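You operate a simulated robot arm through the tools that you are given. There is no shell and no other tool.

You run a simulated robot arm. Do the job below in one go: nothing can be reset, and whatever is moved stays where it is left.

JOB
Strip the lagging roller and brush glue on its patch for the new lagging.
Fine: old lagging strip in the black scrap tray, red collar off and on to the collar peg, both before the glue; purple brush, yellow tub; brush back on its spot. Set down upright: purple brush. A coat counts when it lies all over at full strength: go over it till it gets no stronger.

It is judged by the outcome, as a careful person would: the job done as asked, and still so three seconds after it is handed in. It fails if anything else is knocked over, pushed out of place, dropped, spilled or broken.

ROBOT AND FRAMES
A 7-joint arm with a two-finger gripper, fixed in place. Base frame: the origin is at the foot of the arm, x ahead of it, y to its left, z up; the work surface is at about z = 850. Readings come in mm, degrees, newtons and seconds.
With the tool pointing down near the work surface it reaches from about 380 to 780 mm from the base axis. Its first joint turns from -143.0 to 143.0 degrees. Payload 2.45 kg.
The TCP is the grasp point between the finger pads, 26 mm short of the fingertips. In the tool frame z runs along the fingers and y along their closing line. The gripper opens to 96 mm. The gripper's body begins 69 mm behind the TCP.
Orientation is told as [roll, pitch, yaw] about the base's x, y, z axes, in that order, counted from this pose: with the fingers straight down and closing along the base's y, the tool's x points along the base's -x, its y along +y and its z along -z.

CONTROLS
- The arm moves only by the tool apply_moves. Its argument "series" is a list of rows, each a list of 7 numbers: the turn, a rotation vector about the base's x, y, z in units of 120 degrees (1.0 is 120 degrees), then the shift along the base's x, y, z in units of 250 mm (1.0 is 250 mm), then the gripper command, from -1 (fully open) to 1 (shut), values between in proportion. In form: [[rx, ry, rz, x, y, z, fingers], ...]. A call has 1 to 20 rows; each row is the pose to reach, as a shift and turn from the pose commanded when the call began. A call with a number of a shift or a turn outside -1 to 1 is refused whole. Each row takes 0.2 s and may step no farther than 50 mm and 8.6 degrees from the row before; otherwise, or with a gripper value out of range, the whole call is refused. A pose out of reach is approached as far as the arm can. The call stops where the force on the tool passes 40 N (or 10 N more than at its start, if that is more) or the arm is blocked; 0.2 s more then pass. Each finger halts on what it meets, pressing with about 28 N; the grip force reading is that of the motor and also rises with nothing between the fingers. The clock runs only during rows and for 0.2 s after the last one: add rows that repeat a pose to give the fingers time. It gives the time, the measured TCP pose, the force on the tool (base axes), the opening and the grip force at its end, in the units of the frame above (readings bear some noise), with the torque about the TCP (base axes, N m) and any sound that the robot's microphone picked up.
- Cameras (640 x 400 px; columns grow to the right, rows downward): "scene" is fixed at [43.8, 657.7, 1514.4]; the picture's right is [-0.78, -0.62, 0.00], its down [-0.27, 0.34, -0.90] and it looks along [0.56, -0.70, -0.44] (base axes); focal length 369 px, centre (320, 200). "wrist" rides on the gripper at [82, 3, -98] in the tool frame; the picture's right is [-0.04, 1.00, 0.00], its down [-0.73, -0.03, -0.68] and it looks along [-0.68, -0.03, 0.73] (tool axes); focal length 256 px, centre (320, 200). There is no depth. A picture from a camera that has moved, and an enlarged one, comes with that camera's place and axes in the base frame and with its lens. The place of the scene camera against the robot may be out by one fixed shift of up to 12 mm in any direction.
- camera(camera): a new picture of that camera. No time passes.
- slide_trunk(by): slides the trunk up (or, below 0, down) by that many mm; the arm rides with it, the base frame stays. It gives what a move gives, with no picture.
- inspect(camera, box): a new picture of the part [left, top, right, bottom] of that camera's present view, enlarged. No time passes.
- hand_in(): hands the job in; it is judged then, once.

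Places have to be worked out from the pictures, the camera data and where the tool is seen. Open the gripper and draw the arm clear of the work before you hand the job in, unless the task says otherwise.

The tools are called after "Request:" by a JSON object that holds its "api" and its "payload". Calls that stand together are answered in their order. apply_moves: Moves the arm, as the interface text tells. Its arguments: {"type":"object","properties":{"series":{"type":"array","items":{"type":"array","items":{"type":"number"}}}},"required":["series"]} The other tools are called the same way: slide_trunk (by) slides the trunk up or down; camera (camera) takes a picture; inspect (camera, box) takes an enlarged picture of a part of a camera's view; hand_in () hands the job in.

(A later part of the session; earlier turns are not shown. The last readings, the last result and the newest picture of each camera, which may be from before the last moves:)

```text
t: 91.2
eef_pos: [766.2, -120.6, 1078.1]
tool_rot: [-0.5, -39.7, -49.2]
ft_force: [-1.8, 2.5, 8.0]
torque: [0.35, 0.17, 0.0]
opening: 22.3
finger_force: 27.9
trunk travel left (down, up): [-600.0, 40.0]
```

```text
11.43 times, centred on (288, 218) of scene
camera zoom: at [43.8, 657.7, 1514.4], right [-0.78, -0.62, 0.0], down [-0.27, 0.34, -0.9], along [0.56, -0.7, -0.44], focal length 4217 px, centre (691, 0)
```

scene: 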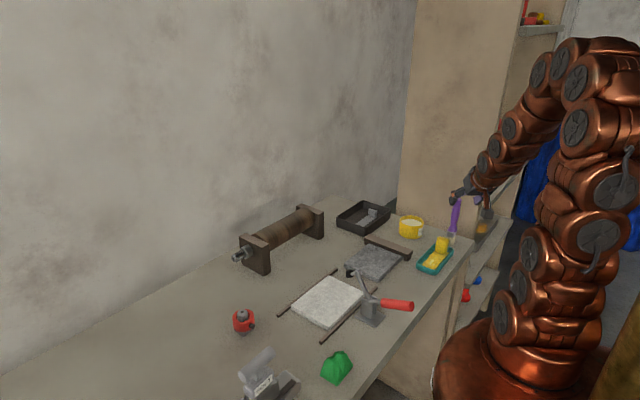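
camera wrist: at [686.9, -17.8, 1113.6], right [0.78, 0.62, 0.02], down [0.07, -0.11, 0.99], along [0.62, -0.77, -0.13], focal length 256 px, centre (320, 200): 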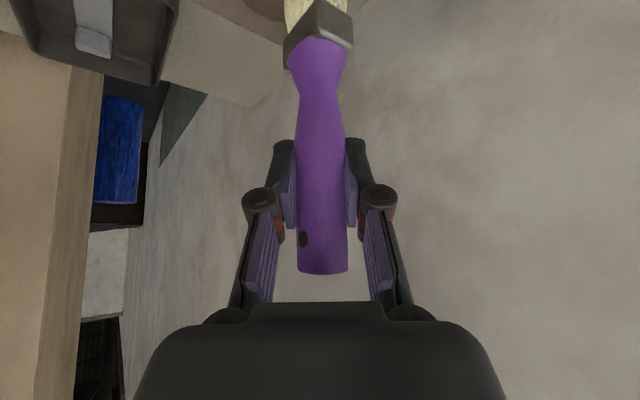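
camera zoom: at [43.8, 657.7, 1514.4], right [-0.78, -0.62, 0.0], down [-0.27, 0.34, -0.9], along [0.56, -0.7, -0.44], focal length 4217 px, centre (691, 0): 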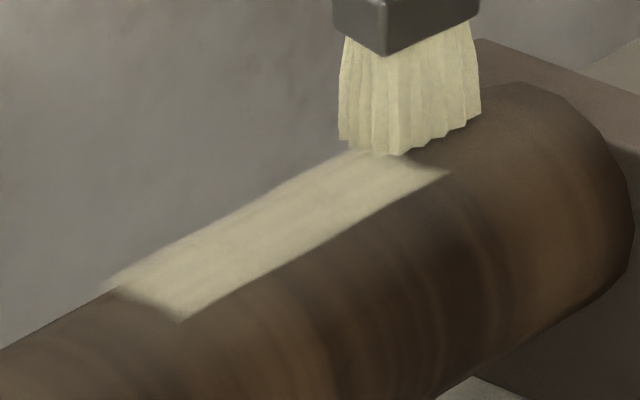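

Next lanes −6 and −12 towards the front edge.

Request:
{"api": "apply_moves", "payload": {"series": [[0, 0, 0, -0.024, 0, 0.002, 1], [0, 0, 0, -0.024, 0.05, 0.002, 1], [0, 0, 0, -0.024, 0.1, 0.002, 1], [0, 0, 0, -0.024, 0.15, 0.002, 1], [0, 0, 0, -0.024, 0.2, 0.002, 1], [0, 0, 0, -0.024, 0.25, 0.002, 1], [0, 0, 0, -0.024, 0.3, 0.002, 1], [0, 0, 0, -0.024, 0.35, 0.002, 1], [0, 0, 0, -0.024, 0.4, 0.002, 1], [0, 0, 0, -0.024, 0.45, 0.002, 1], [0, 0, 0, -0.024, 0.5, 0.002, 1]]}}

Request:
{"api": "apply_moves", "payload": {"series": [[0, 0, 0, -0.024, 0, 0.0, 1], [0, 0, 0, -0.024, -0.05, 0.0, 1], [0, 0, 0, -0.024, -0.1, 0.0, 1], [0, 0, 0, -0.024, -0.15, 0.0, 1], [0, 0, 0, -0.024, -0.2, 0.0, 1], [0, 0, 0, -0.024, -0.25, 0.0, 1], [0, 0, 0, -0.024, -0.3, 0.0, 1], [0, 0, 0, -0.024, -0.35, 0.0, 1], [0, 0, 0, -0.024, -0.4, 0.0, 1], [0, 0, 0, -0.024, -0.45, 0.0, 1], [0, 0, 0, -0.024, -0.5, 0.0, 1]]}}

Request:
{"api": "inspect", "payload": {"camera": "scene", "box": [270, 200, 305, 235]}}

Request:
{"api": "camera", "payload": {"camera": "wrist"}}

```text
t: 93.6
eef_pos: [760.2, 4.7, 1080.8]
tool_rot: [-0.6, -39.8, -49.2]
ft_force: [0.5, 0.7, -0.8]
torque: [-0.02, 0.01, -0.03]
opening: 22.0
finger_force: 28.0
trunk travel left (down, up): [-600.0, 40.0]
```

```text
t: 96.0
eef_pos: [753.9, -121.2, 1078.9]
tool_rot: [-0.5, -39.7, -49.2]
ft_force: [0.6, 0.0, -1.1]
torque: [0.0, 0.0, 0.01]
opening: 22.3
finger_force: 27.7
trunk travel left (down, up): [-600.0, 40.0]
```

```text
11.43 times, centred on (288, 218) of scene
camera zoom: at [43.8, 657.7, 1514.4], right [-0.78, -0.62, 0.0], down [-0.27, 0.34, -0.9], along [0.56, -0.7, -0.44], focal length 4217 px, centre (691, 0)
```

zoom: 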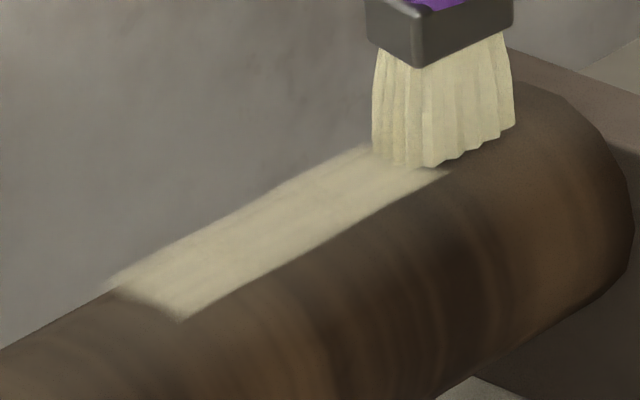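

```text
taken
camera wrist: at [674.8, -22.4, 1102.3], right [0.78, 0.62, 0.02], down [0.06, -0.11, 0.99], along [0.62, -0.77, -0.13], focal length 256 px, centre (320, 200)
```

wrist: 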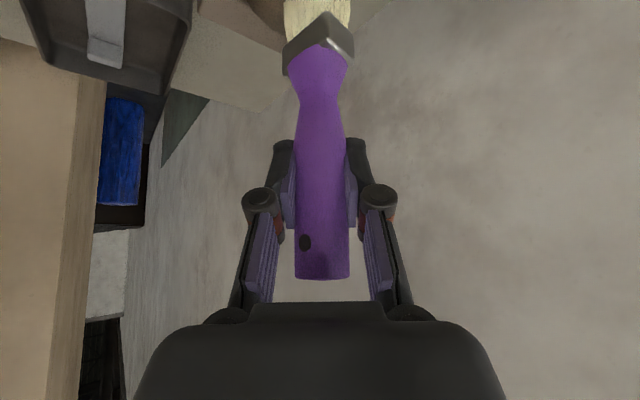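

The brush still carries some glue and has slid a few mm more in the grip. To tell saturation from an empty brush I re-dip: lift and go back over the tub.

Request:
{"api": "apply_moves", "payload": {"series": [[0, 0, 0, 0, 0, 0.1, 1], [0, 0, 0, -0.04, -0.04, 0.2, 1], [0, 0, 0, -0.16, -0.17, 0.2, 1], [0, 0, 0, -0.28, -0.3, 0.2, 1], [0, 0, 0, -0.4, -0.43, 0.2, 1], [0, 0, 0, -0.52, -0.56, 0.2, 1]]}}

Request:
{"api": "apply_moves", "payload": {"series": [[0, 0, 0, -0.12, -0.13, 0, 1], [0, 0, 0, -0.24, -0.26, 0, 1], [0, 0, 0, -0.36, -0.39, 0, 1], [0, 0, 0, -0.48, -0.52, 0, 1], [0, 0, 0, -0.53, -0.58, -0.04, 1], [0, 0, 0, -0.53, -0.58, -0.2, 1], [0, 0, 0, -0.53, -0.58, -0.36, 1], [0, 0, 0, -0.53, -0.58, -0.36, 1]]}}

Request:
{"api": "inspect", "payload": {"camera": "scene", "box": [380, 180, 450, 250]}}

Request:
{"api": "inspect", "payload": {"camera": "scene", "box": [270, 200, 305, 235]}}

```text
t: 97.4
eef_pos: [622.9, -260.3, 1127.5]
tool_rot: [-0.5, -39.7, -49.3]
ft_force: [0.3, 0.3, -1.4]
torque: [0.01, 0.0, -0.01]
opening: 22.3
finger_force: 28.1
trunk travel left (down, up): [-600.0, 40.0]
```

```text
t: 99.2
eef_pos: [490.4, -406.7, 1039.8]
tool_rot: [-0.4, -39.9, -49.3]
ft_force: [1.0, -1.0, -0.4]
torque: [0.01, -0.02, 0.0]
opening: 22.5
finger_force: 27.8
trunk travel left (down, up): [-600.0, 40.0]
```

```text
5.71 times, centred on (415, 215) of scene
camera zoom: at [43.8, 657.7, 1514.4], right [-0.78, -0.62, 0.0], down [-0.27, 0.34, -0.9], along [0.56, -0.7, -0.44], focal length 2108 px, centre (-223, 114)
```

zoom: 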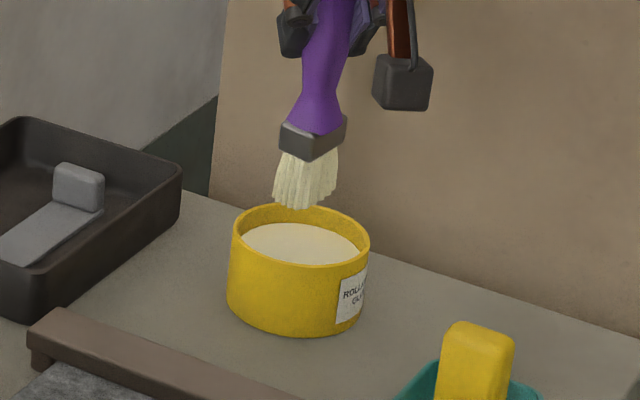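

```text
11.43 times, centred on (288, 218) of scene
camera zoom: at [43.8, 657.7, 1514.4], right [-0.78, -0.62, 0.0], down [-0.27, 0.34, -0.9], along [0.56, -0.7, -0.44], focal length 4217 px, centre (691, 0)
```

zoom: 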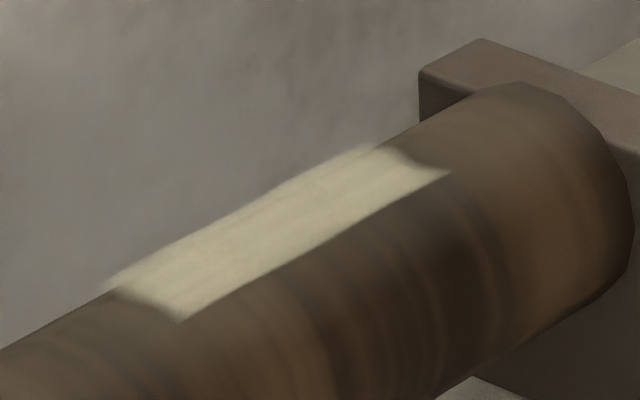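

The coat looks fairly even now and the bristles paler. I dip again, lowering in small steps to just touch into the glue.

Request:
{"api": "apply_moves", "payload": {"series": [[0, 0, 0, 0, 0, -0.06, 1], [0, 0, 0, 0, 0, -0.11, 1], [0, 0, 0, 0, 0, -0.13, 1], [0, 0, 0, 0, 0, -0.14, 1], [0, 0, 0, 0, 0, -0.14, 1]]}}

Request:
{"api": "inspect", "payload": {"camera": "scene", "box": [380, 180, 450, 250]}}

```text
t: 100.4
eef_pos: [491.3, -405.3, 1007.5]
tool_rot: [-0.4, -40.0, -49.3]
ft_force: [-0.2, -2.5, 20.0]
torque: [0.1, 0.07, -0.03]
opening: 22.5
finger_force: 28.2
trunk travel left (down, up): [-600.0, 40.0]
```

```text
5.71 times, centred on (415, 215) of scene
camera zoom: at [43.8, 657.7, 1514.4], right [-0.78, -0.62, 0.0], down [-0.27, 0.34, -0.9], along [0.56, -0.7, -0.44], focal length 2108 px, centre (-223, 114)
```

zoom: 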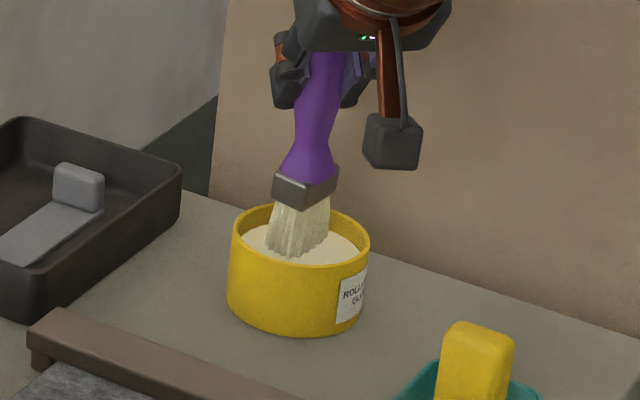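

Dipped (20 N touch). I lift out and carry the brush back above the patch's −y end.

Request:
{"api": "apply_moves", "payload": {"series": [[0, 0, 0, 0, 0, 0.01, 1], [0, 0, 0, 0, 0, 0.06, 1], [0, 0, 0, 0, 0, 0.2, 1], [0, 0, 0, 0, 0, 0.36, 1], [0, 0, 0, 0.1, 0.1, 0.48, 1], [0, 0, 0, 0.22, 0.23, 0.5, 1], [0, 0, 0, 0.34, 0.36, 0.5, 1], [0, 0, 0, 0.46, 0.49, 0.5, 1], [0, 0, 0, 0.55, 0.58, 0.5, 1]]}}

Request:
{"api": "apply_moves", "payload": {"series": [[0, 0, 0, 0.11, 0.116, 0, 1], [0, 0, 0, 0.22, 0.232, 0, 1], [0, 0, 0, 0.33, 0.348, 0, 1], [0, 0, 0, 0.44, 0.464, 0, 1], [0, 0, 0, 0.55, 0.57, 0, 1], [0, 0, 0, 0.55, 0.57, -0.1, 1], [0, 0, 0, 0.55, 0.57, -0.17, 1], [0, 0, 0, 0.55, 0.57, -0.17, 1]]}}

Request:
{"api": "camera", "payload": {"camera": "wrist"}}

Request:
{"api": "inspect", "payload": {"camera": "scene", "box": [270, 180, 330, 230]}}

```text
t: 102.4
eef_pos: [628.0, -261.3, 1131.3]
tool_rot: [-0.3, -39.9, -49.2]
ft_force: [-0.9, -0.4, -0.5]
torque: [-0.01, -0.03, 0.02]
opening: 22.4
finger_force: 27.5
trunk travel left (down, up): [-600.0, 40.0]
```

```text
t: 104.2
eef_pos: [766.7, -117.8, 1087.2]
tool_rot: [-0.4, -39.8, -49.4]
ft_force: [0.4, -0.3, -0.3]
torque: [-0.01, 0.0, 0.03]
opening: 22.8
finger_force: 27.5
trunk travel left (down, up): [-600.0, 40.0]
```

```text
taken
camera wrist: at [687.2, -19.3, 1110.1], right [0.78, 0.62, 0.02], down [0.07, -0.11, 0.99], along [0.62, -0.77, -0.13], focal length 256 px, centre (320, 200)
```

wrist: 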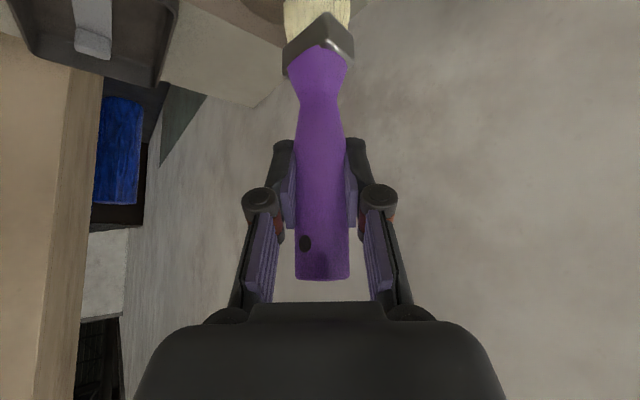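

```text
8.00 times, centred on (300, 205) of scene
camera zoom: at [43.8, 657.7, 1514.4], right [-0.78, -0.62, 0.0], down [-0.27, 0.34, -0.9], along [0.56, -0.7, -0.44], focal length 2952 px, centre (480, 160)
```

zoom: 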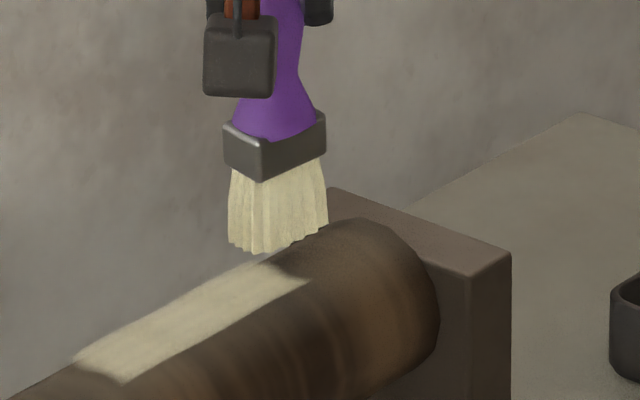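

Same grip as before. I lower to contact and repeat the strokes, first along the crest lane.

Request:
{"api": "apply_moves", "payload": {"series": [[0, 0, 0, -0.004, 0, -0.02, 1], [0, 0, 0, -0.004, 0, -0.03, 1], [0, 0, 0, -0.004, 0, -0.036, 1], [0, 0, 0, -0.004, 0, -0.036, 1]]}}

```text
t: 105.2
eef_pos: [766.1, -117.7, 1078.5]
tool_rot: [-0.4, -40.0, -49.3]
ft_force: [0.8, -0.6, 4.7]
torque: [0.0, -0.03, -0.03]
opening: 22.4
finger_force: 27.7
trunk travel left (down, up): [-600.0, 40.0]
```

Contact ≈5 N. Stroke out on the crest lane and back on the front lane (−8 mm).

Request:
{"api": "apply_moves", "payload": {"series": [[0, 0, 0, 0, 0.04, 0, 1], [0, 0, 0, 0, 0.08, 0, 1], [0, 0, 0, 0, 0.12, 0, 1], [0, 0, 0, 0, 0.16, 0, 1], [0, 0, 0, 0, 0.2, 0, 1], [0, 0, 0, 0, 0.24, 0, 1], [0, 0, 0, 0, 0.28, 0, 1], [0, 0, 0, 0, 0.32, 0, 1], [0, 0, 0, 0, 0.36, 0, 1], [0, 0, 0, 0, 0.4, 0, 1], [0, 0, 0, 0, 0.44, 0, 1], [0, 0, 0, 0, 0.48, 0, 1], [0, 0, 0, 0, 0.5, 0, 1]]}}

Request:
{"api": "apply_moves", "payload": {"series": [[0, 0, 0, -0.032, 0, -0.002, 1], [0, 0, 0, -0.032, -0.04, -0.002, 1], [0, 0, 0, -0.032, -0.08, -0.002, 1], [0, 0, 0, -0.032, -0.12, -0.002, 1], [0, 0, 0, -0.032, -0.16, -0.002, 1], [0, 0, 0, -0.032, -0.2, -0.002, 1], [0, 0, 0, -0.032, -0.24, -0.002, 1], [0, 0, 0, -0.032, -0.28, -0.002, 1], [0, 0, 0, -0.032, -0.32, -0.002, 1], [0, 0, 0, -0.032, -0.36, -0.002, 1], [0, 0, 0, -0.032, -0.4, -0.002, 1], [0, 0, 0, -0.032, -0.44, -0.002, 1], [0, 0, 0, -0.032, -0.48, -0.002, 1], [0, 0, 0, -0.032, -0.5, -0.002, 1]]}}

Request:
{"api": "inspect", "payload": {"camera": "scene", "box": [270, 200, 305, 235]}}

```text
t: 108.0
eef_pos: [765.4, 6.4, 1077.9]
tool_rot: [-0.4, -39.9, -49.5]
ft_force: [0.2, -2.9, 13.0]
torque: [-0.21, 0.09, -0.02]
opening: 22.6
finger_force: 27.6
trunk travel left (down, up): [-600.0, 40.0]
```

```text
t: 111.0
eef_pos: [757.4, -118.6, 1077.5]
tool_rot: [-0.4, -39.9, -49.3]
ft_force: [0.7, -0.4, -1.7]
torque: [-0.01, 0.0, -0.03]
opening: 22.2
finger_force: 28.0
trunk travel left (down, up): [-600.0, 40.0]
```

```text
11.43 times, centred on (288, 218) of scene
camera zoom: at [43.8, 657.7, 1514.4], right [-0.78, -0.62, 0.0], down [-0.27, 0.34, -0.9], along [0.56, -0.7, -0.44], focal length 4217 px, centre (691, 0)
```

zoom: 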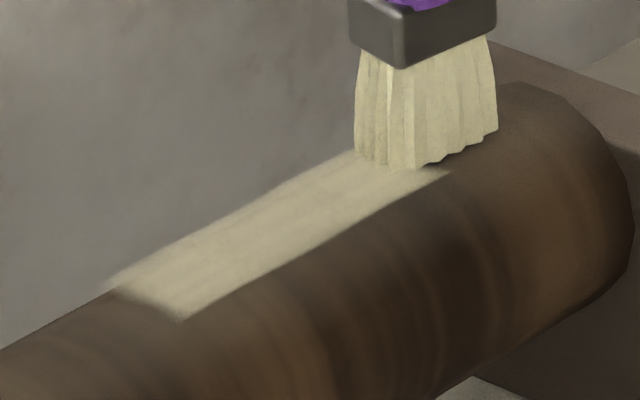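

More even now. I do the rear lanes (+8 and +14 mm) with this load.

Request:
{"api": "apply_moves", "payload": {"series": [[0, 0, 0, 0.03, 0, 0.006, 1], [0, 0, 0, 0.064, 0, 0.004, 1], [0, 0, 0, 0.064, 0.04, 0.0, 1], [0, 0, 0, 0.064, 0.08, 0.0, 1], [0, 0, 0, 0.064, 0.12, 0.0, 1], [0, 0, 0, 0.064, 0.16, 0.0, 1], [0, 0, 0, 0.064, 0.2, 0.0, 1], [0, 0, 0, 0.064, 0.24, 0.0, 1], [0, 0, 0, 0.064, 0.28, 0.0, 1], [0, 0, 0, 0.064, 0.32, 0.0, 1], [0, 0, 0, 0.064, 0.36, 0.0, 1], [0, 0, 0, 0.064, 0.4, 0.0, 1], [0, 0, 0, 0.064, 0.44, 0.0, 1], [0, 0, 0, 0.064, 0.48, 0.0, 1], [0, 0, 0, 0.064, 0.5, 0.0, 1]]}}

Request:
{"api": "apply_moves", "payload": {"series": [[0, 0, 0, 0.02, 0, -0.002, 1], [0, 0, 0, 0.02, -0.04, -0.002, 1], [0, 0, 0, 0.02, -0.08, -0.002, 1], [0, 0, 0, 0.02, -0.12, -0.002, 1], [0, 0, 0, 0.02, -0.16, -0.002, 1], [0, 0, 0, 0.02, -0.2, -0.002, 1], [0, 0, 0, 0.02, -0.24, -0.002, 1], [0, 0, 0, 0.02, -0.28, -0.002, 1], [0, 0, 0, 0.02, -0.32, -0.002, 1], [0, 0, 0, 0.02, -0.36, -0.002, 1], [0, 0, 0, 0.02, -0.4, -0.002, 1], [0, 0, 0, 0.02, -0.44, -0.002, 1], [0, 0, 0, 0.02, -0.48, -0.002, 1], [0, 0, 0, 0.02, -0.5, -0.002, 1]]}}

Request:
{"api": "inspect", "payload": {"camera": "scene", "box": [270, 200, 305, 235]}}

```text
t: 114.2
eef_pos: [773.3, 7.5, 1077.4]
tool_rot: [-0.4, -39.8, -49.2]
ft_force: [-0.8, 0.0, -0.9]
torque: [0.0, 0.0, 0.01]
opening: 22.5
finger_force: 28.1
trunk travel left (down, up): [-600.0, 40.0]
```

```text
t: 117.2
eef_pos: [779.4, -118.7, 1076.8]
tool_rot: [-0.5, -39.8, -49.4]
ft_force: [0.1, 0.2, -1.6]
torque: [0.01, 0.03, -0.02]
opening: 22.7
finger_force: 27.8
trunk travel left (down, up): [-600.0, 40.0]
```

```text
11.43 times, centred on (288, 218) of scene
camera zoom: at [43.8, 657.7, 1514.4], right [-0.78, -0.62, 0.0], down [-0.27, 0.34, -0.9], along [0.56, -0.7, -0.44], focal length 4217 px, centre (691, 0)
```

zoom: 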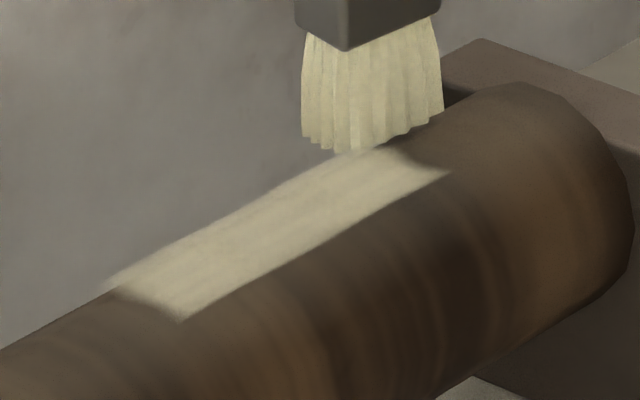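

I lift the brush clear and zoom closely on both ends and the rear edge of the coat.

Request:
{"api": "apply_moves", "payload": {"series": [[0, 0, 0, 0, 0, 0.1, 1], [0, 0, 0, -0.04, -0.1, 0.22, 1], [0, 0, 0, -0.04, -0.2, 0.22, 1]]}}

Request:
{"api": "inspect", "payload": {"camera": "scene", "box": [270, 208, 290, 230]}}

Request:
{"api": "inspect", "payload": {"camera": "scene", "box": [284, 206, 304, 226]}}

Request:
{"api": "inspect", "payload": {"camera": "scene", "box": [250, 190, 330, 250]}}

```text
t: 118.0
eef_pos: [768.6, -170.1, 1131.6]
tool_rot: [-0.5, -39.9, -49.2]
ft_force: [-0.2, 0.0, -0.8]
torque: [0.01, 0.01, -0.02]
opening: 22.3
finger_force: 28.2
trunk travel left (down, up): [-600.0, 40.0]
```

```text
16.00 times, centred on (280, 219) of scene
camera zoom: at [43.8, 657.7, 1514.4], right [-0.78, -0.62, 0.0], down [-0.27, 0.34, -0.9], along [0.56, -0.7, -0.44], focal length 5904 px, centre (960, -104)
```

zoom: 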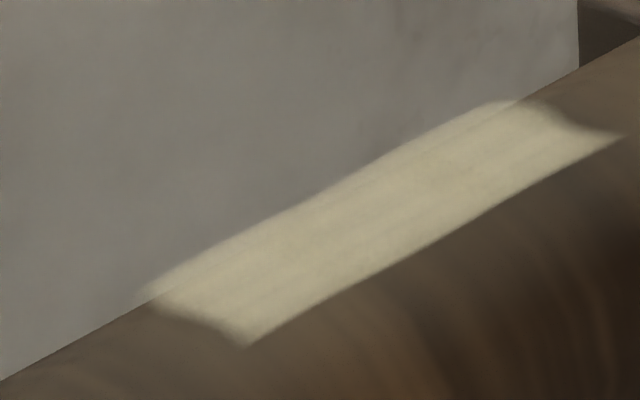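

```text
16.00 times, centred on (294, 216) of scene
camera zoom: at [43.8, 657.7, 1514.4], right [-0.78, -0.62, 0.0], down [-0.27, 0.34, -0.9], along [0.56, -0.7, -0.44], focal length 5904 px, centre (736, -56)
```

zoom: 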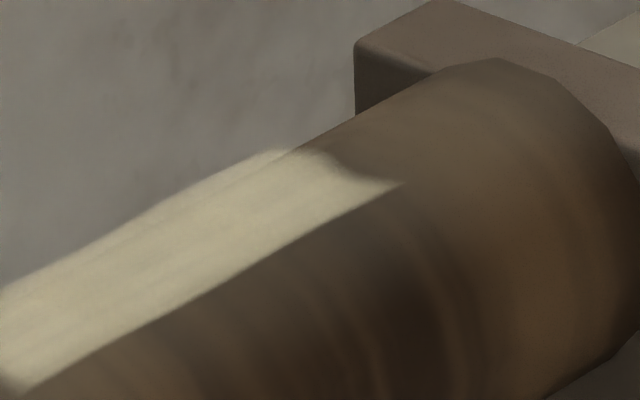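

```text
6.67 times, centred on (290, 220) of scene
camera zoom: at [43.8, 657.7, 1514.4], right [-0.78, -0.62, 0.0], down [-0.27, 0.34, -0.9], along [0.56, -0.7, -0.44], focal length 2460 px, centre (520, 67)
```

zoom: 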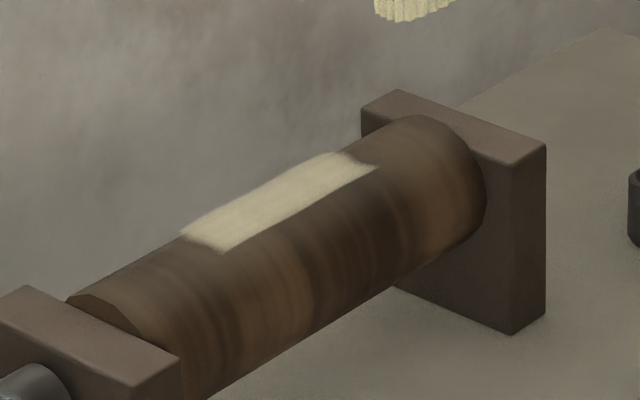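

The coat looks even from here with soft borders. For a better judgement I turn the tool upright (brush swinging inward in free air) so that the wrist camera can look down on the patch beside the brush.

Request:
{"api": "apply_moves", "payload": {"series": [[0, 0, 0, -0.1, 0.04, 0.02, 1], [0, 0, 0, -0.2, 0.1, 0.02, 1], [0.042, 0.0365, 0, -0.3, 0.18, 0.0, 1], [0.084, 0.073, 0, -0.38, 0.25, -0.05, 1], [0.126, 0.109, 0, -0.44, 0.31, -0.1, 1], [0.168, 0.146, 0, -0.48, 0.35, -0.15, 1], [0.21, 0.182, 0, -0.5, 0.37, -0.2, 1], [0.252, 0.2187, 0, -0.522, 0.388, -0.26, 1]]}}

Request:
{"api": "camera", "payload": {"camera": "wrist"}}

```text
t: 119.8
eef_pos: [637.9, -71.2, 1067.4]
tool_rot: [-0.5, 0.1, -49.1]
ft_force: [0.6, 0.3, -0.7]
torque: [-0.02, -0.04, -0.02]
opening: 22.5
finger_force: 27.9
trunk travel left (down, up): [-600.0, 40.0]
```

```text
taken
camera wrist: at [588.0, -6.3, 1165.8], right [0.78, 0.62, -0.01], down [0.46, -0.57, 0.68], along [0.42, -0.53, -0.74], focal length 256 px, centre (320, 200)
```

wrist: 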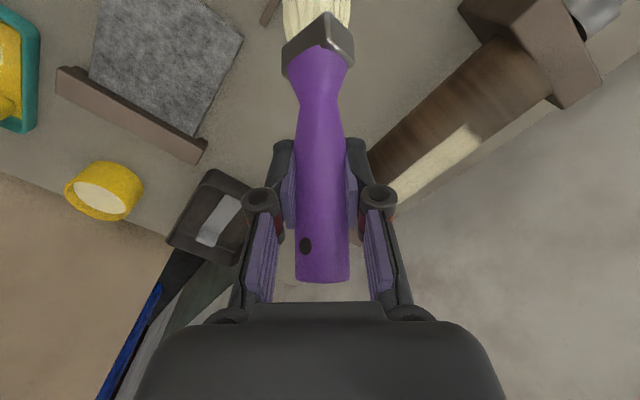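

The patch is visible on the right; I shift the tool a little left to see all of it.

Request:
{"api": "apply_moves", "payload": {"series": [[0, 0, 0, -0.1, -0.08, 0, 1], [0, 0, 0, -0.14, -0.12, -0.02, 1], [0, 0, 0, -0.14, -0.12, -0.04, 1]]}}

Request:
{"api": "inspect", "payload": {"camera": "wrist", "box": [390, 80, 560, 220]}}

```text
t: 120.6
eef_pos: [601.9, -101.7, 1056.2]
tool_rot: [-0.6, 0.3, -49.1]
ft_force: [-0.1, 0.8, -0.9]
torque: [-0.05, -0.06, 0.02]
opening: 22.4
finger_force: 28.5
trunk travel left (down, up): [-600.0, 40.0]
```

```text
2.86 times, centred on (475, 150) of wrist
camera zoom: at [552.3, -36.6, 1155.5], right [0.78, 0.62, -0.01], down [0.46, -0.57, 0.68], along [0.41, -0.53, -0.74], focal length 731 px, centre (-123, 343)
```

zoom: 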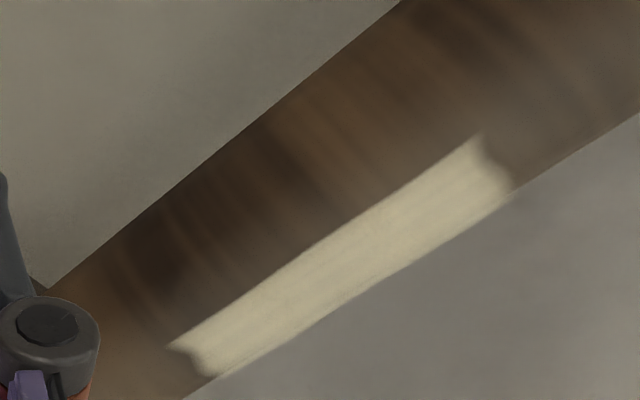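

Request:
{"api": "inspect", "payload": {"camera": "wrist", "box": [500, 110, 560, 160]}}

Request:
{"api": "inspect", "payload": {"camera": "wrist", "box": [405, 180, 455, 220]}}

Request:
{"api": "inspect", "payload": {"camera": "wrist", "box": [445, 130, 525, 195]}}

```text
8.00 times, centred on (530, 135) of wrist
camera zoom: at [552.3, -36.6, 1155.5], right [0.78, 0.62, -0.01], down [0.46, -0.57, 0.68], along [0.41, -0.53, -0.74], focal length 2048 px, centre (-1360, 720)
```

zoom: 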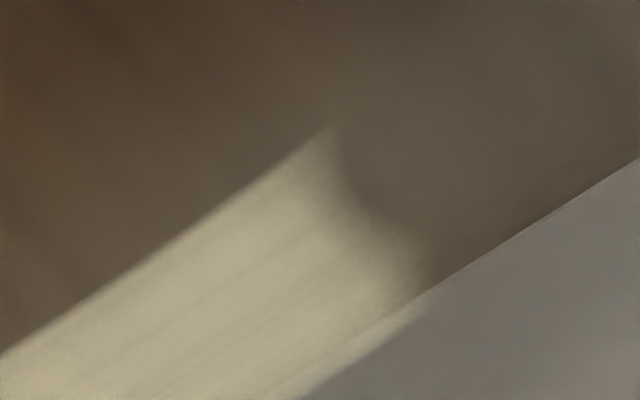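

```text
10.00 times, centred on (430, 200) of wrist
camera zoom: at [552.3, -36.6, 1155.5], right [0.78, 0.62, -0.01], down [0.46, -0.57, 0.68], along [0.41, -0.53, -0.74], focal length 2560 px, centre (-780, 200)
```

zoom: 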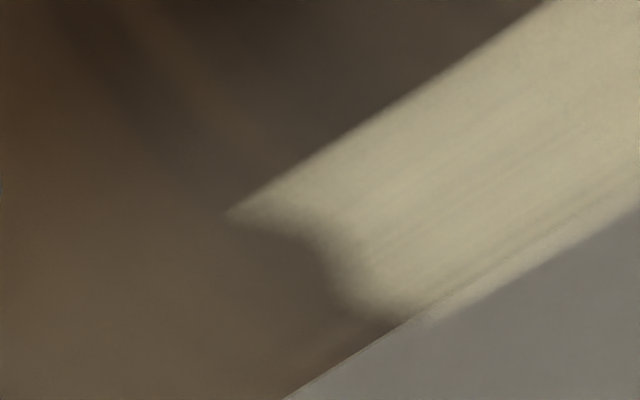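

```text
6.15 times, centred on (485, 162) of wrist
camera zoom: at [552.3, -36.6, 1155.5], right [0.78, 0.62, -0.01], down [0.46, -0.57, 0.68], along [0.41, -0.53, -0.74], focal length 1575 px, centre (-695, 431)
```

zoom: 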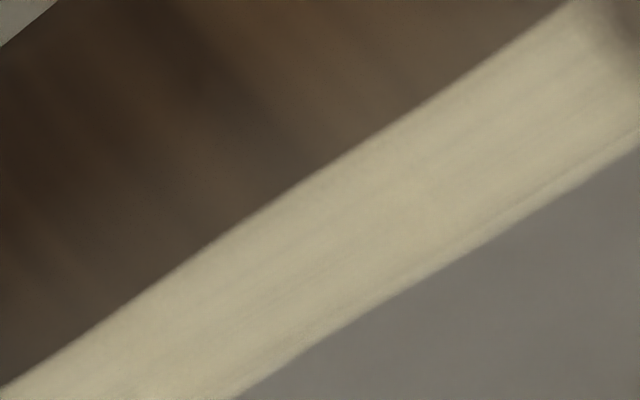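

The coat covers the whole rectangle, with only faint streaks. To be sure that it gets no stronger I'll re-dip and go over it once more, then compare from this same viewpoint. First I bring the brush upright again on the way to the tub.

Request:
{"api": "apply_moves", "payload": {"series": [[0, 0, 0, 0, -0.02, 0.12, 1], [-0.042, -0.0365, 0, -0.03, -0.08, 0.24, 1], [-0.084, -0.073, 0, -0.06, -0.16, 0.28, 1], [-0.126, -0.109, 0, -0.09, -0.24, 0.3, 1], [-0.168, -0.146, 0, -0.12, -0.34, 0.3, 1], [-0.21, -0.182, 0, -0.16, -0.46, 0.3, 1], [-0.252, -0.2187, 0, -0.2, -0.58, 0.3, 1]]}}

Request:
{"api": "apply_moves", "payload": {"series": [[0, 0, 0, -0.06, -0.15, 0, 1], [0, 0, 0, -0.12, -0.3, 0, 1], [0, 0, 0, -0.18, -0.46, 0, 1], [0, 0, 0, -0.24, -0.6, 0, 1], [0, 0, 0, -0.244, -0.638, -0.1, 1], [0, 0, 0, -0.244, -0.638, -0.26, 1], [0, 0, 0, -0.244, -0.638, -0.36, 1], [0, 0, 0, -0.244, -0.638, -0.36, 1]]}}

Request:
{"api": "camera", "payload": {"camera": "wrist"}}

Request:
{"api": "inspect", "payload": {"camera": "scene", "box": [380, 180, 450, 250]}}

```text
t: 122.2
eef_pos: [553.7, -246.8, 1132.7]
tool_rot: [-0.4, -40.0, -49.2]
ft_force: [0.1, -0.2, -0.3]
torque: [0.0, 0.04, -0.01]
opening: 22.5
finger_force: 28.2
trunk travel left (down, up): [-600.0, 40.0]
```

```text
t: 124.0
eef_pos: [490.8, -406.1, 1043.6]
tool_rot: [-0.3, -40.0, -49.2]
ft_force: [-0.1, 0.6, -1.5]
torque: [0.01, 0.0, -0.02]
opening: 22.5
finger_force: 28.4
trunk travel left (down, up): [-600.0, 40.0]
```

```text
taken
camera wrist: at [412.9, -307.8, 1065.5], right [0.78, 0.63, 0.02], down [0.06, -0.11, 0.99], along [0.62, -0.77, -0.13], focal length 256 px, centre (320, 200)
```

wrist: 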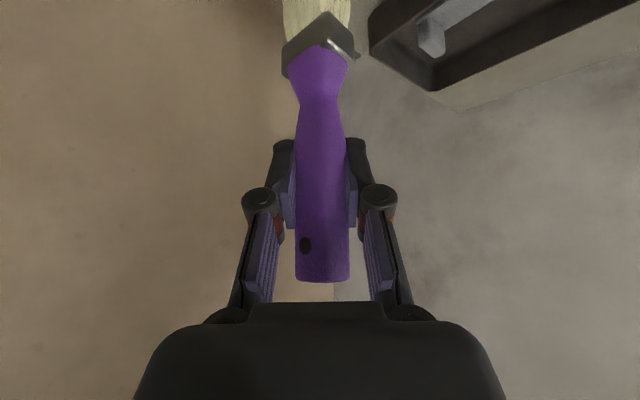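

```text
5.71 times, centred on (415, 215) of scene
camera zoom: at [43.8, 657.7, 1514.4], right [-0.78, -0.62, 0.0], down [-0.27, 0.34, -0.9], along [0.56, -0.7, -0.44], focal length 2108 px, centre (-223, 114)
```

zoom: 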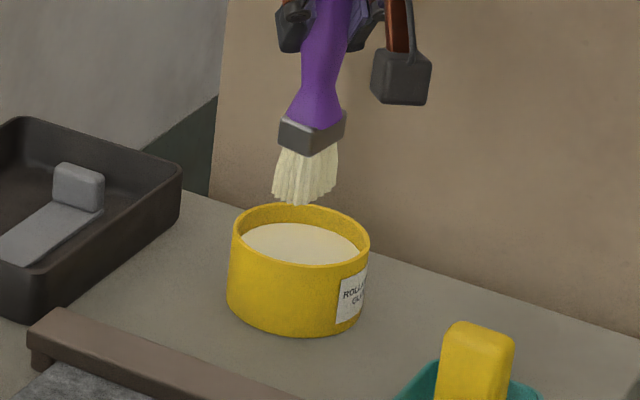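

Request:
{"api": "apply_moves", "payload": {"series": [[0, 0, 0, 0, 0, -0.07, 1], [0, 0, 0, 0, 0, -0.12, 1], [0, 0, 0, 0, 0, -0.138, 1], [0, 0, 0, 0, 0, -0.144, 1], [0, 0, 0, 0, 0, -0.144, 1]]}}

```text
t: 125.2
eef_pos: [492.8, -406.1, 1006.9]
tool_rot: [-0.4, -39.9, -49.3]
ft_force: [-0.3, 0.3, -0.7]
torque: [0.0, 0.02, 0.03]
opening: 22.3
finger_force: 27.6
trunk travel left (down, up): [-600.0, 40.0]
```

No contact yet; a couple of millimetres lower.

Request:
{"api": "apply_moves", "payload": {"series": [[0, 0, 0, 0, 0, -0.006, 1], [0, 0, 0, 0, 0, -0.012, 1], [0, 0, 0, 0, 0, -0.012, 1]]}}

```text
t: 126.0
eef_pos: [491.3, -406.0, 1005.4]
tool_rot: [-0.4, -40.0, -49.3]
ft_force: [1.9, -3.2, 21.4]
torque: [-0.06, -0.04, -0.03]
opening: 22.5
finger_force: 28.3
trunk travel left (down, up): [-600.0, 40.0]
```

The bristles touch the glue again. I lift and return to the patch, this time starting over the crest lane at the −y end.

Request:
{"api": "apply_moves", "payload": {"series": [[0, 0, 0, 0, 0, 0.01, 1], [0, 0, 0, 0, 0, 0.06, 1], [0, 0, 0, 0, 0, 0.2, 1], [0, 0, 0, 0, 0, 0.36, 1], [0, 0, 0, 0.1, 0.1, 0.48, 1], [0, 0, 0, 0.22, 0.23, 0.5, 1], [0, 0, 0, 0.34, 0.36, 0.5, 1], [0, 0, 0, 0.46, 0.49, 0.5, 1], [0, 0, 0, 0.55, 0.58, 0.5, 1]]}}

Request:
{"api": "apply_moves", "payload": {"series": [[0, 0, 0, 0.11, 0.116, 0, 1], [0, 0, 0, 0.22, 0.232, 0, 1], [0, 0, 0, 0.33, 0.348, 0, 1], [0, 0, 0, 0.44, 0.464, 0, 1], [0, 0, 0, 0.54, 0.564, 0, 1], [0, 0, 0, 0.54, 0.564, -0.1, 1], [0, 0, 0, 0.54, 0.564, -0.18, 1], [0, 0, 0, 0.54, 0.564, -0.19, 1], [0, 0, 0, 0.54, 0.564, -0.19, 1]]}}

```text
t: 128.0
eef_pos: [630.0, -259.6, 1129.0]
tool_rot: [-0.4, -39.8, -49.2]
ft_force: [0.4, 0.4, -1.0]
torque: [0.03, 0.02, -0.01]
opening: 22.3
finger_force: 27.5
trunk travel left (down, up): [-600.0, 40.0]
```

```text
t: 130.0
eef_pos: [765.2, -120.1, 1080.0]
tool_rot: [-0.4, -39.8, -49.3]
ft_force: [0.6, -0.5, -1.0]
torque: [0.02, 0.02, -0.02]
opening: 22.4
finger_force: 28.0
trunk travel left (down, up): [-600.0, 40.0]
```

Request:
{"api": "apply_moves", "payload": {"series": [[0, 0, 0, 0, 0, -0.006, 1], [0, 0, 0, 0, 0, -0.01, 1], [0, 0, 0, 0, 0, -0.01, 1]]}}

```text
t: 130.8
eef_pos: [765.4, -121.4, 1076.3]
tool_rot: [-0.4, -39.8, -49.3]
ft_force: [-0.1, -0.9, -0.9]
torque: [0.02, 0.02, -0.02]
opening: 22.6
finger_force: 27.8
trunk travel left (down, up): [-600.0, 40.0]
```

Request:
{"api": "apply_moves", "payload": {"series": [[0, 0, 0, 0, 0, -0.004, 1], [0, 0, 0, 0, 0, -0.008, 1], [0, 0, 0, 0, 0, -0.008, 1]]}}

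Request:
{"api": "inspect", "payload": {"camera": "scene", "box": [270, 190, 320, 230]}}

```text
t: 131.6
eef_pos: [765.0, -120.5, 1076.4]
tool_rot: [-0.4, -40.0, -49.3]
ft_force: [-0.3, -1.3, 10.2]
torque: [0.13, 0.1, 0.03]
opening: 22.3
finger_force: 28.3
trunk travel left (down, up): [-600.0, 40.0]
```

```text
10.00 times, centred on (295, 210) of scene
camera zoom: at [43.8, 657.7, 1514.4], right [-0.78, -0.62, 0.0], down [-0.27, 0.34, -0.9], along [0.56, -0.7, -0.44], focal length 3690 px, centre (570, 100)
```

zoom: 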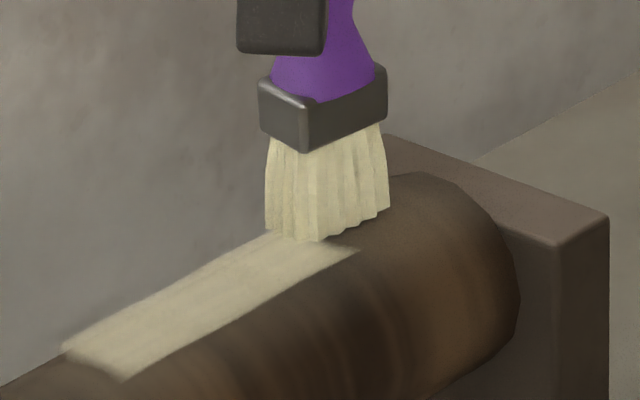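

Contact (10 N). I run a full set of strokes again: crest out, front lane back.

Request:
{"api": "apply_moves", "payload": {"series": [[0, 0, 0, 0, 0.03, 0.001, 1], [0, 0, 0, 0, 0.07, 0.001, 1], [0, 0, 0, 0, 0.11, 0.001, 1], [0, 0, 0, 0, 0.15, 0.001, 1], [0, 0, 0, 0, 0.19, 0.001, 1], [0, 0, 0, 0, 0.23, 0.001, 1], [0, 0, 0, 0, 0.27, 0.001, 1], [0, 0, 0, 0, 0.31, 0.001, 1], [0, 0, 0, 0, 0.35, 0.001, 1], [0, 0, 0, 0, 0.39, 0.001, 1], [0, 0, 0, 0, 0.43, 0.001, 1], [0, 0, 0, 0, 0.47, 0.001, 1], [0, 0, 0, 0, 0.5, 0.001, 1], [0, 0, 0, 0, 0.52, 0.001, 1]]}}

Request:
{"api": "apply_moves", "payload": {"series": [[0, 0, 0, -0.034, 0, -0.002, 1], [0, 0, 0, -0.034, -0.04, -0.003, 1], [0, 0, 0, -0.034, -0.08, -0.003, 1], [0, 0, 0, -0.034, -0.12, -0.003, 1], [0, 0, 0, -0.034, -0.16, -0.003, 1], [0, 0, 0, -0.034, -0.2, -0.003, 1], [0, 0, 0, -0.034, -0.24, -0.003, 1], [0, 0, 0, -0.034, -0.28, -0.003, 1], [0, 0, 0, -0.034, -0.32, -0.003, 1], [0, 0, 0, -0.034, -0.36, -0.003, 1], [0, 0, 0, -0.034, -0.4, -0.003, 1], [0, 0, 0, -0.034, -0.44, -0.003, 1], [0, 0, 0, -0.034, -0.48, -0.003, 1], [0, 0, 0, -0.034, -0.52, -0.003, 1]]}}

Request:
{"api": "apply_moves", "payload": {"series": [[0, 0, 0, 0.03, 0, 0.006, 1], [0, 0, 0, 0.066, 0, 0.004, 1], [0, 0, 0, 0.066, 0.04, 0.001, 1], [0, 0, 0, 0.066, 0.08, 0.001, 1], [0, 0, 0, 0.066, 0.12, 0.001, 1], [0, 0, 0, 0.066, 0.16, 0.001, 1], [0, 0, 0, 0.066, 0.2, 0.001, 1], [0, 0, 0, 0.066, 0.24, 0.001, 1], [0, 0, 0, 0.066, 0.28, 0.001, 1], [0, 0, 0, 0.066, 0.32, 0.001, 1], [0, 0, 0, 0.066, 0.36, 0.001, 1], [0, 0, 0, 0.066, 0.4, 0.001, 1], [0, 0, 0, 0.066, 0.44, 0.001, 1], [0, 0, 0, 0.066, 0.48, 0.001, 1], [0, 0, 0, 0.066, 0.52, 0.001, 1]]}}

Request:
{"api": "inspect", "payload": {"camera": "scene", "box": [270, 200, 305, 235]}}

```text
t: 134.6
eef_pos: [763.5, 10.7, 1077.1]
tool_rot: [-0.4, -39.9, -49.4]
ft_force: [0.1, -4.2, 13.5]
torque: [-0.22, 0.12, 0.01]
opening: 22.3
finger_force: 28.1
trunk travel left (down, up): [-600.0, 40.0]
```

```text
t: 137.6
eef_pos: [755.6, -119.5, 1076.6]
tool_rot: [-0.4, -40.0, -49.3]
ft_force: [-0.3, 0.2, -0.8]
torque: [0.0, -0.06, -0.01]
opening: 22.2
finger_force: 28.3
trunk travel left (down, up): [-600.0, 40.0]
```

```text
t: 140.8
eef_pos: [773.2, 10.2, 1076.1]
tool_rot: [-0.5, -39.7, -49.2]
ft_force: [0.0, 0.5, -0.4]
torque: [-0.03, 0.0, 0.01]
opening: 22.1
finger_force: 27.7
trunk travel left (down, up): [-600.0, 40.0]
```

```text
11.43 times, centred on (288, 218) of scene
camera zoom: at [43.8, 657.7, 1514.4], right [-0.78, -0.62, 0.0], down [-0.27, 0.34, -0.9], along [0.56, -0.7, -0.44], focal length 4217 px, centre (691, 0)
```

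zoom: 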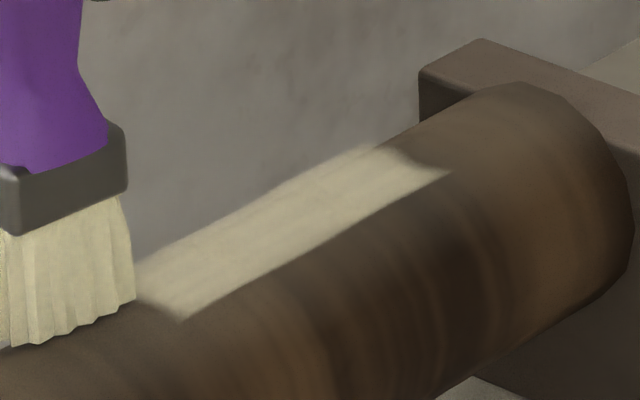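

I make the return stroke along the rear lane, 1 mm lower so that the bristles truly bear on it.

Request:
{"api": "apply_moves", "payload": {"series": [[0, 0, 0, 0.008, -0.03, -0.004, 1], [0, 0, 0, 0.008, -0.07, -0.006, 1], [0, 0, 0, 0.008, -0.11, -0.006, 1], [0, 0, 0, 0.008, -0.15, -0.006, 1], [0, 0, 0, 0.008, -0.19, -0.006, 1], [0, 0, 0, 0.008, -0.23, -0.006, 1], [0, 0, 0, 0.008, -0.27, -0.006, 1]]}}

Request:
{"api": "inspect", "payload": {"camera": "scene", "box": [260, 190, 310, 235]}}

```text
t: 142.4
eef_pos: [774.0, -58.0, 1075.2]
tool_rot: [-0.5, -40.0, -49.3]
ft_force: [-1.4, 1.2, 6.6]
torque: [0.15, 0.11, -0.07]
opening: 22.2
finger_force: 27.8
trunk travel left (down, up): [-600.0, 40.0]
```

```text
8.89 times, centred on (285, 212) of scene
camera zoom: at [43.8, 657.7, 1514.4], right [-0.78, -0.62, 0.0], down [-0.27, 0.34, -0.9], along [0.56, -0.7, -0.44], focal length 3280 px, centre (631, 89)
```

zoom: 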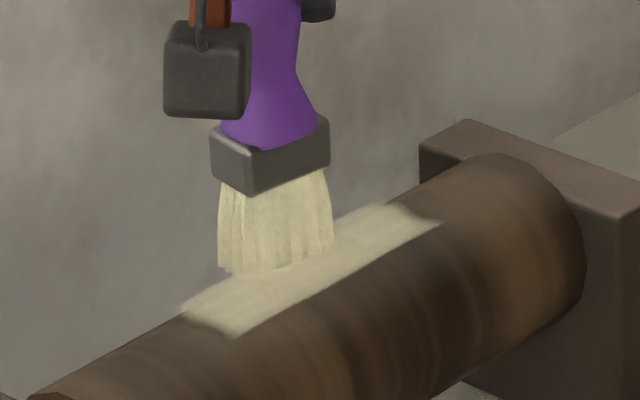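

Contact is good (6.6 N). I finish this stroke to the −y end, then do the front lane with the same slight pressure.

Request:
{"api": "apply_moves", "payload": {"series": [[0, 0, 0, 0, -0.04, 0, 1], [0, 0, 0, 0, -0.08, 0, 1], [0, 0, 0, 0, -0.12, 0, 1], [0, 0, 0, 0, -0.16, 0, 1], [0, 0, 0, 0, -0.2, 0, 1], [0, 0, 0, 0, -0.24, 0, 1], [0, 0, 0, 0, -0.26, 0, 1]]}}

Request:
{"api": "apply_moves", "payload": {"series": [[0, 0, 0, -0.03, 0, 0.008, 1], [0, 0, 0, -0.08, 0, 0.002, 1], [0, 0, 0, -0.08, 0.04, 0, 1], [0, 0, 0, -0.08, 0.08, 0, 1], [0, 0, 0, -0.08, 0.12, 0, 1], [0, 0, 0, -0.08, 0.16, 0, 1], [0, 0, 0, -0.08, 0.2, 0, 1], [0, 0, 0, -0.08, 0.24, 0, 1]]}}

Request:
{"api": "inspect", "payload": {"camera": "scene", "box": [260, 190, 310, 235]}}

```text
t: 144.0
eef_pos: [772.8, -121.8, 1074.8]
tool_rot: [-0.5, -39.9, -49.3]
ft_force: [-0.3, 2.1, 7.6]
torque: [0.27, 0.09, -0.03]
opening: 22.3
finger_force: 27.9
trunk travel left (down, up): [-600.0, 40.0]
```

```text
t: 145.8
eef_pos: [754.6, -62.1, 1074.5]
tool_rot: [-0.2, -39.9, -49.2]
ft_force: [0.3, -4.2, 17.9]
torque: [-0.2, -0.09, 0.0]
opening: 22.4
finger_force: 28.5
trunk travel left (down, up): [-600.0, 40.0]
```

```text
8.89 times, centred on (285, 212) of scene
camera zoom: at [43.8, 657.7, 1514.4], right [-0.78, -0.62, 0.0], down [-0.27, 0.34, -0.9], along [0.56, -0.7, -0.44], focal length 3280 px, centre (631, 89)
```

zoom: 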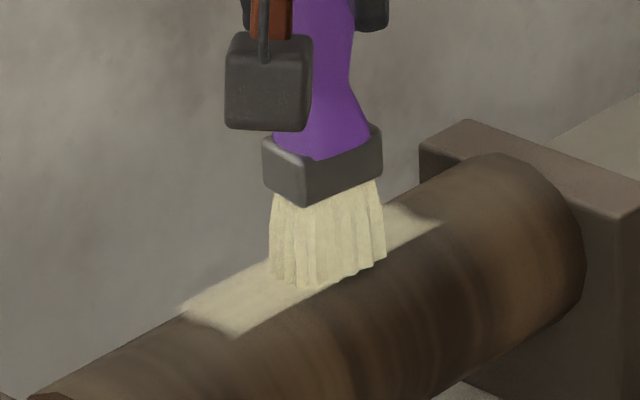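

Front lane bears with 18 N; I ease up 0.7 mm and finish the stroke to the +y end, then lift off.

Request:
{"api": "apply_moves", "payload": {"series": [[0, 0, 0, 0, 0.03, 0.003, 1], [0, 0, 0, 0, 0.07, 0.003, 1], [0, 0, 0, 0, 0.11, 0.003, 1], [0, 0, 0, 0, 0.15, 0.003, 1], [0, 0, 0, 0, 0.19, 0.003, 1], [0, 0, 0, 0, 0.23, 0.003, 1], [0, 0, 0, 0, 0.27, 0.003, 1], [0, 0, 0, 0, 0.29, 0.003, 1], [0, 0, 0, 0, 0.29, 0.06, 1], [0, 0, 0, 0, 0.29, 0.2, 1], [0, 0, 0, -0.1, 0.25, 0.24, 1], [0, 0, 0, -0.24, 0.16, 0.24, 1]]}}

Request:
{"api": "inspect", "payload": {"camera": "scene", "box": [270, 208, 290, 230]}}

Request:
{"api": "inspect", "payload": {"camera": "scene", "box": [270, 200, 305, 235]}}

```text
t: 148.4
eef_pos: [695.5, -22.8, 1134.8]
tool_rot: [-0.4, -40.0, -49.3]
ft_force: [0.2, -0.7, -2.6]
torque: [-0.02, -0.01, -0.03]
opening: 22.3
finger_force: 27.6
trunk travel left (down, up): [-600.0, 40.0]
```

```text
16.00 times, centred on (280, 219) of scene
camera zoom: at [43.8, 657.7, 1514.4], right [-0.78, -0.62, 0.0], down [-0.27, 0.34, -0.9], along [0.56, -0.7, -0.44], focal length 5904 px, centre (960, -104)
```

zoom: 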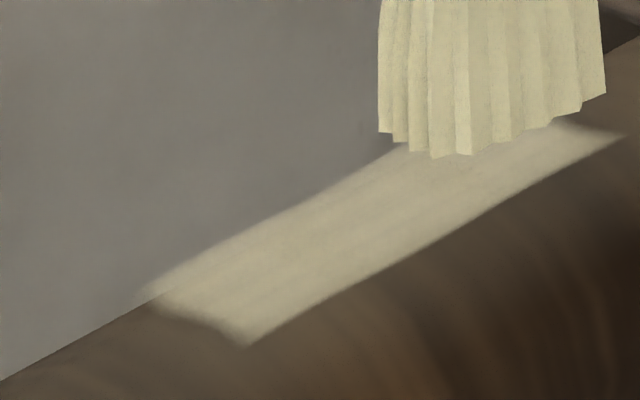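

```text
11.43 times, centred on (288, 218) of scene
camera zoom: at [43.8, 657.7, 1514.4], right [-0.78, -0.62, 0.0], down [-0.27, 0.34, -0.9], along [0.56, -0.7, -0.44], focal length 4217 px, centre (691, 0)
```

zoom: 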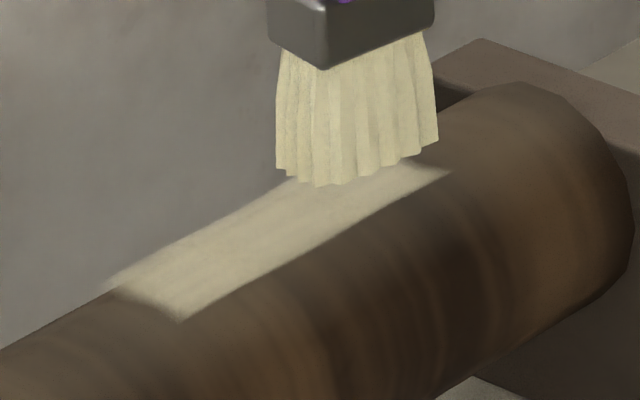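

No visible change in strength. I go to the same reference viewpoint as before to compare.

Request:
{"api": "apply_moves", "payload": {"series": [[0, 0, 0, -0.1, -0.08, 0, 1], [0.042, 0.0365, 0, -0.16, -0.13, -0.02, 1], [0.084, 0.073, 0, -0.22, -0.18, -0.06, 1], [0.126, 0.109, 0, -0.27, -0.23, -0.11, 1], [0.168, 0.146, 0, -0.32, -0.27, -0.17, 1], [0.21, 0.182, 0, -0.35, -0.3, -0.24, 1], [0.252, 0.2187, 0, -0.374, -0.316, -0.314, 1]]}}

Request:
{"api": "inspect", "payload": {"camera": "wrist", "box": [390, 80, 560, 220]}}

Request:
{"api": "inspect", "payload": {"camera": "wrist", "box": [500, 110, 560, 160]}}

Request:
{"api": "inspect", "payload": {"camera": "wrist", "box": [405, 180, 455, 220]}}

Request:
{"api": "inspect", "payload": {"camera": "wrist", "box": [445, 130, 525, 195]}}

```text
t: 150.0
eef_pos: [600.9, -101.0, 1056.1]
tool_rot: [-0.6, 0.3, -49.3]
ft_force: [-1.0, 0.0, -1.2]
torque: [-0.02, -0.06, -0.03]
opening: 22.3
finger_force: 27.9
trunk travel left (down, up): [-600.0, 40.0]
```

```text
2.86 times, centred on (475, 150) of wrist
camera zoom: at [550.8, -36.5, 1154.5], right [0.78, 0.62, -0.01], down [0.46, -0.57, 0.68], along [0.42, -0.53, -0.74], focal length 731 px, centre (-123, 343)
```

zoom: 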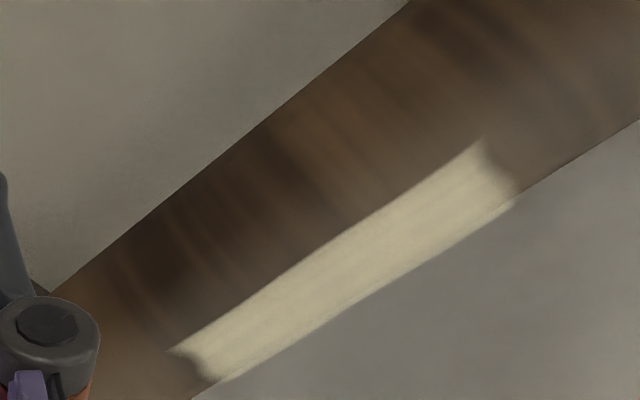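

```text
8.00 times, centred on (530, 135) of wrist
camera zoom: at [550.8, -36.5, 1154.5], right [0.78, 0.62, -0.01], down [0.46, -0.57, 0.68], along [0.42, -0.53, -0.74], focal length 2048 px, centre (-1360, 720)
```

zoom: 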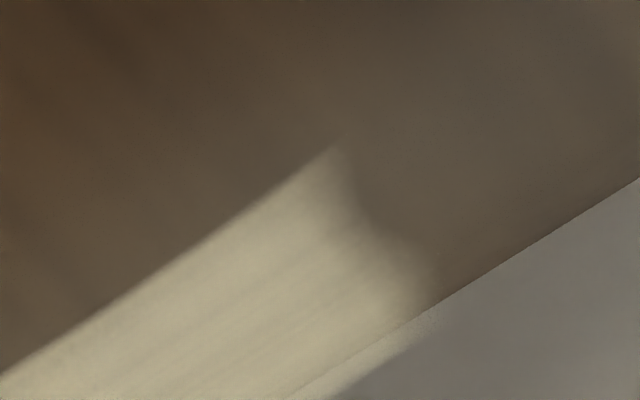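

```text
10.00 times, centred on (430, 200) of wrist
camera zoom: at [550.8, -36.5, 1154.5], right [0.78, 0.62, -0.01], down [0.46, -0.57, 0.68], along [0.42, -0.53, -0.74], focal length 2560 px, centre (-780, 200)
```

zoom: 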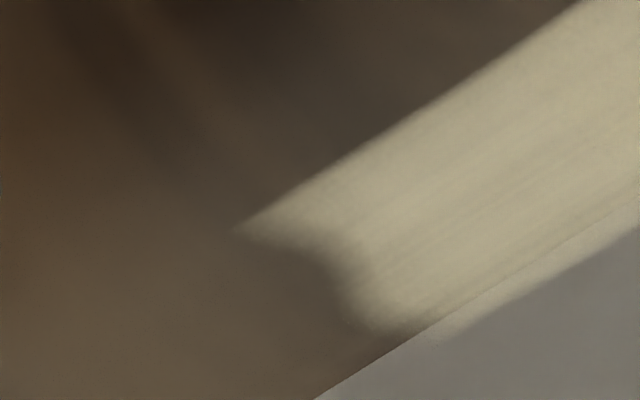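

```text
6.15 times, centred on (485, 162) of wrist
camera zoom: at [550.8, -36.5, 1154.5], right [0.78, 0.62, -0.01], down [0.46, -0.57, 0.68], along [0.42, -0.53, -0.74], focal length 1575 px, centre (-695, 431)
```

zoom: 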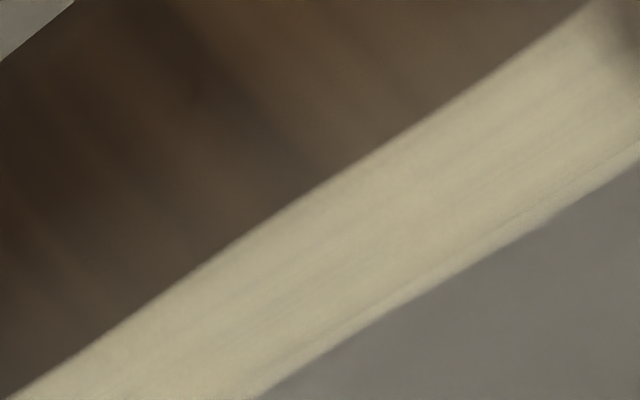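

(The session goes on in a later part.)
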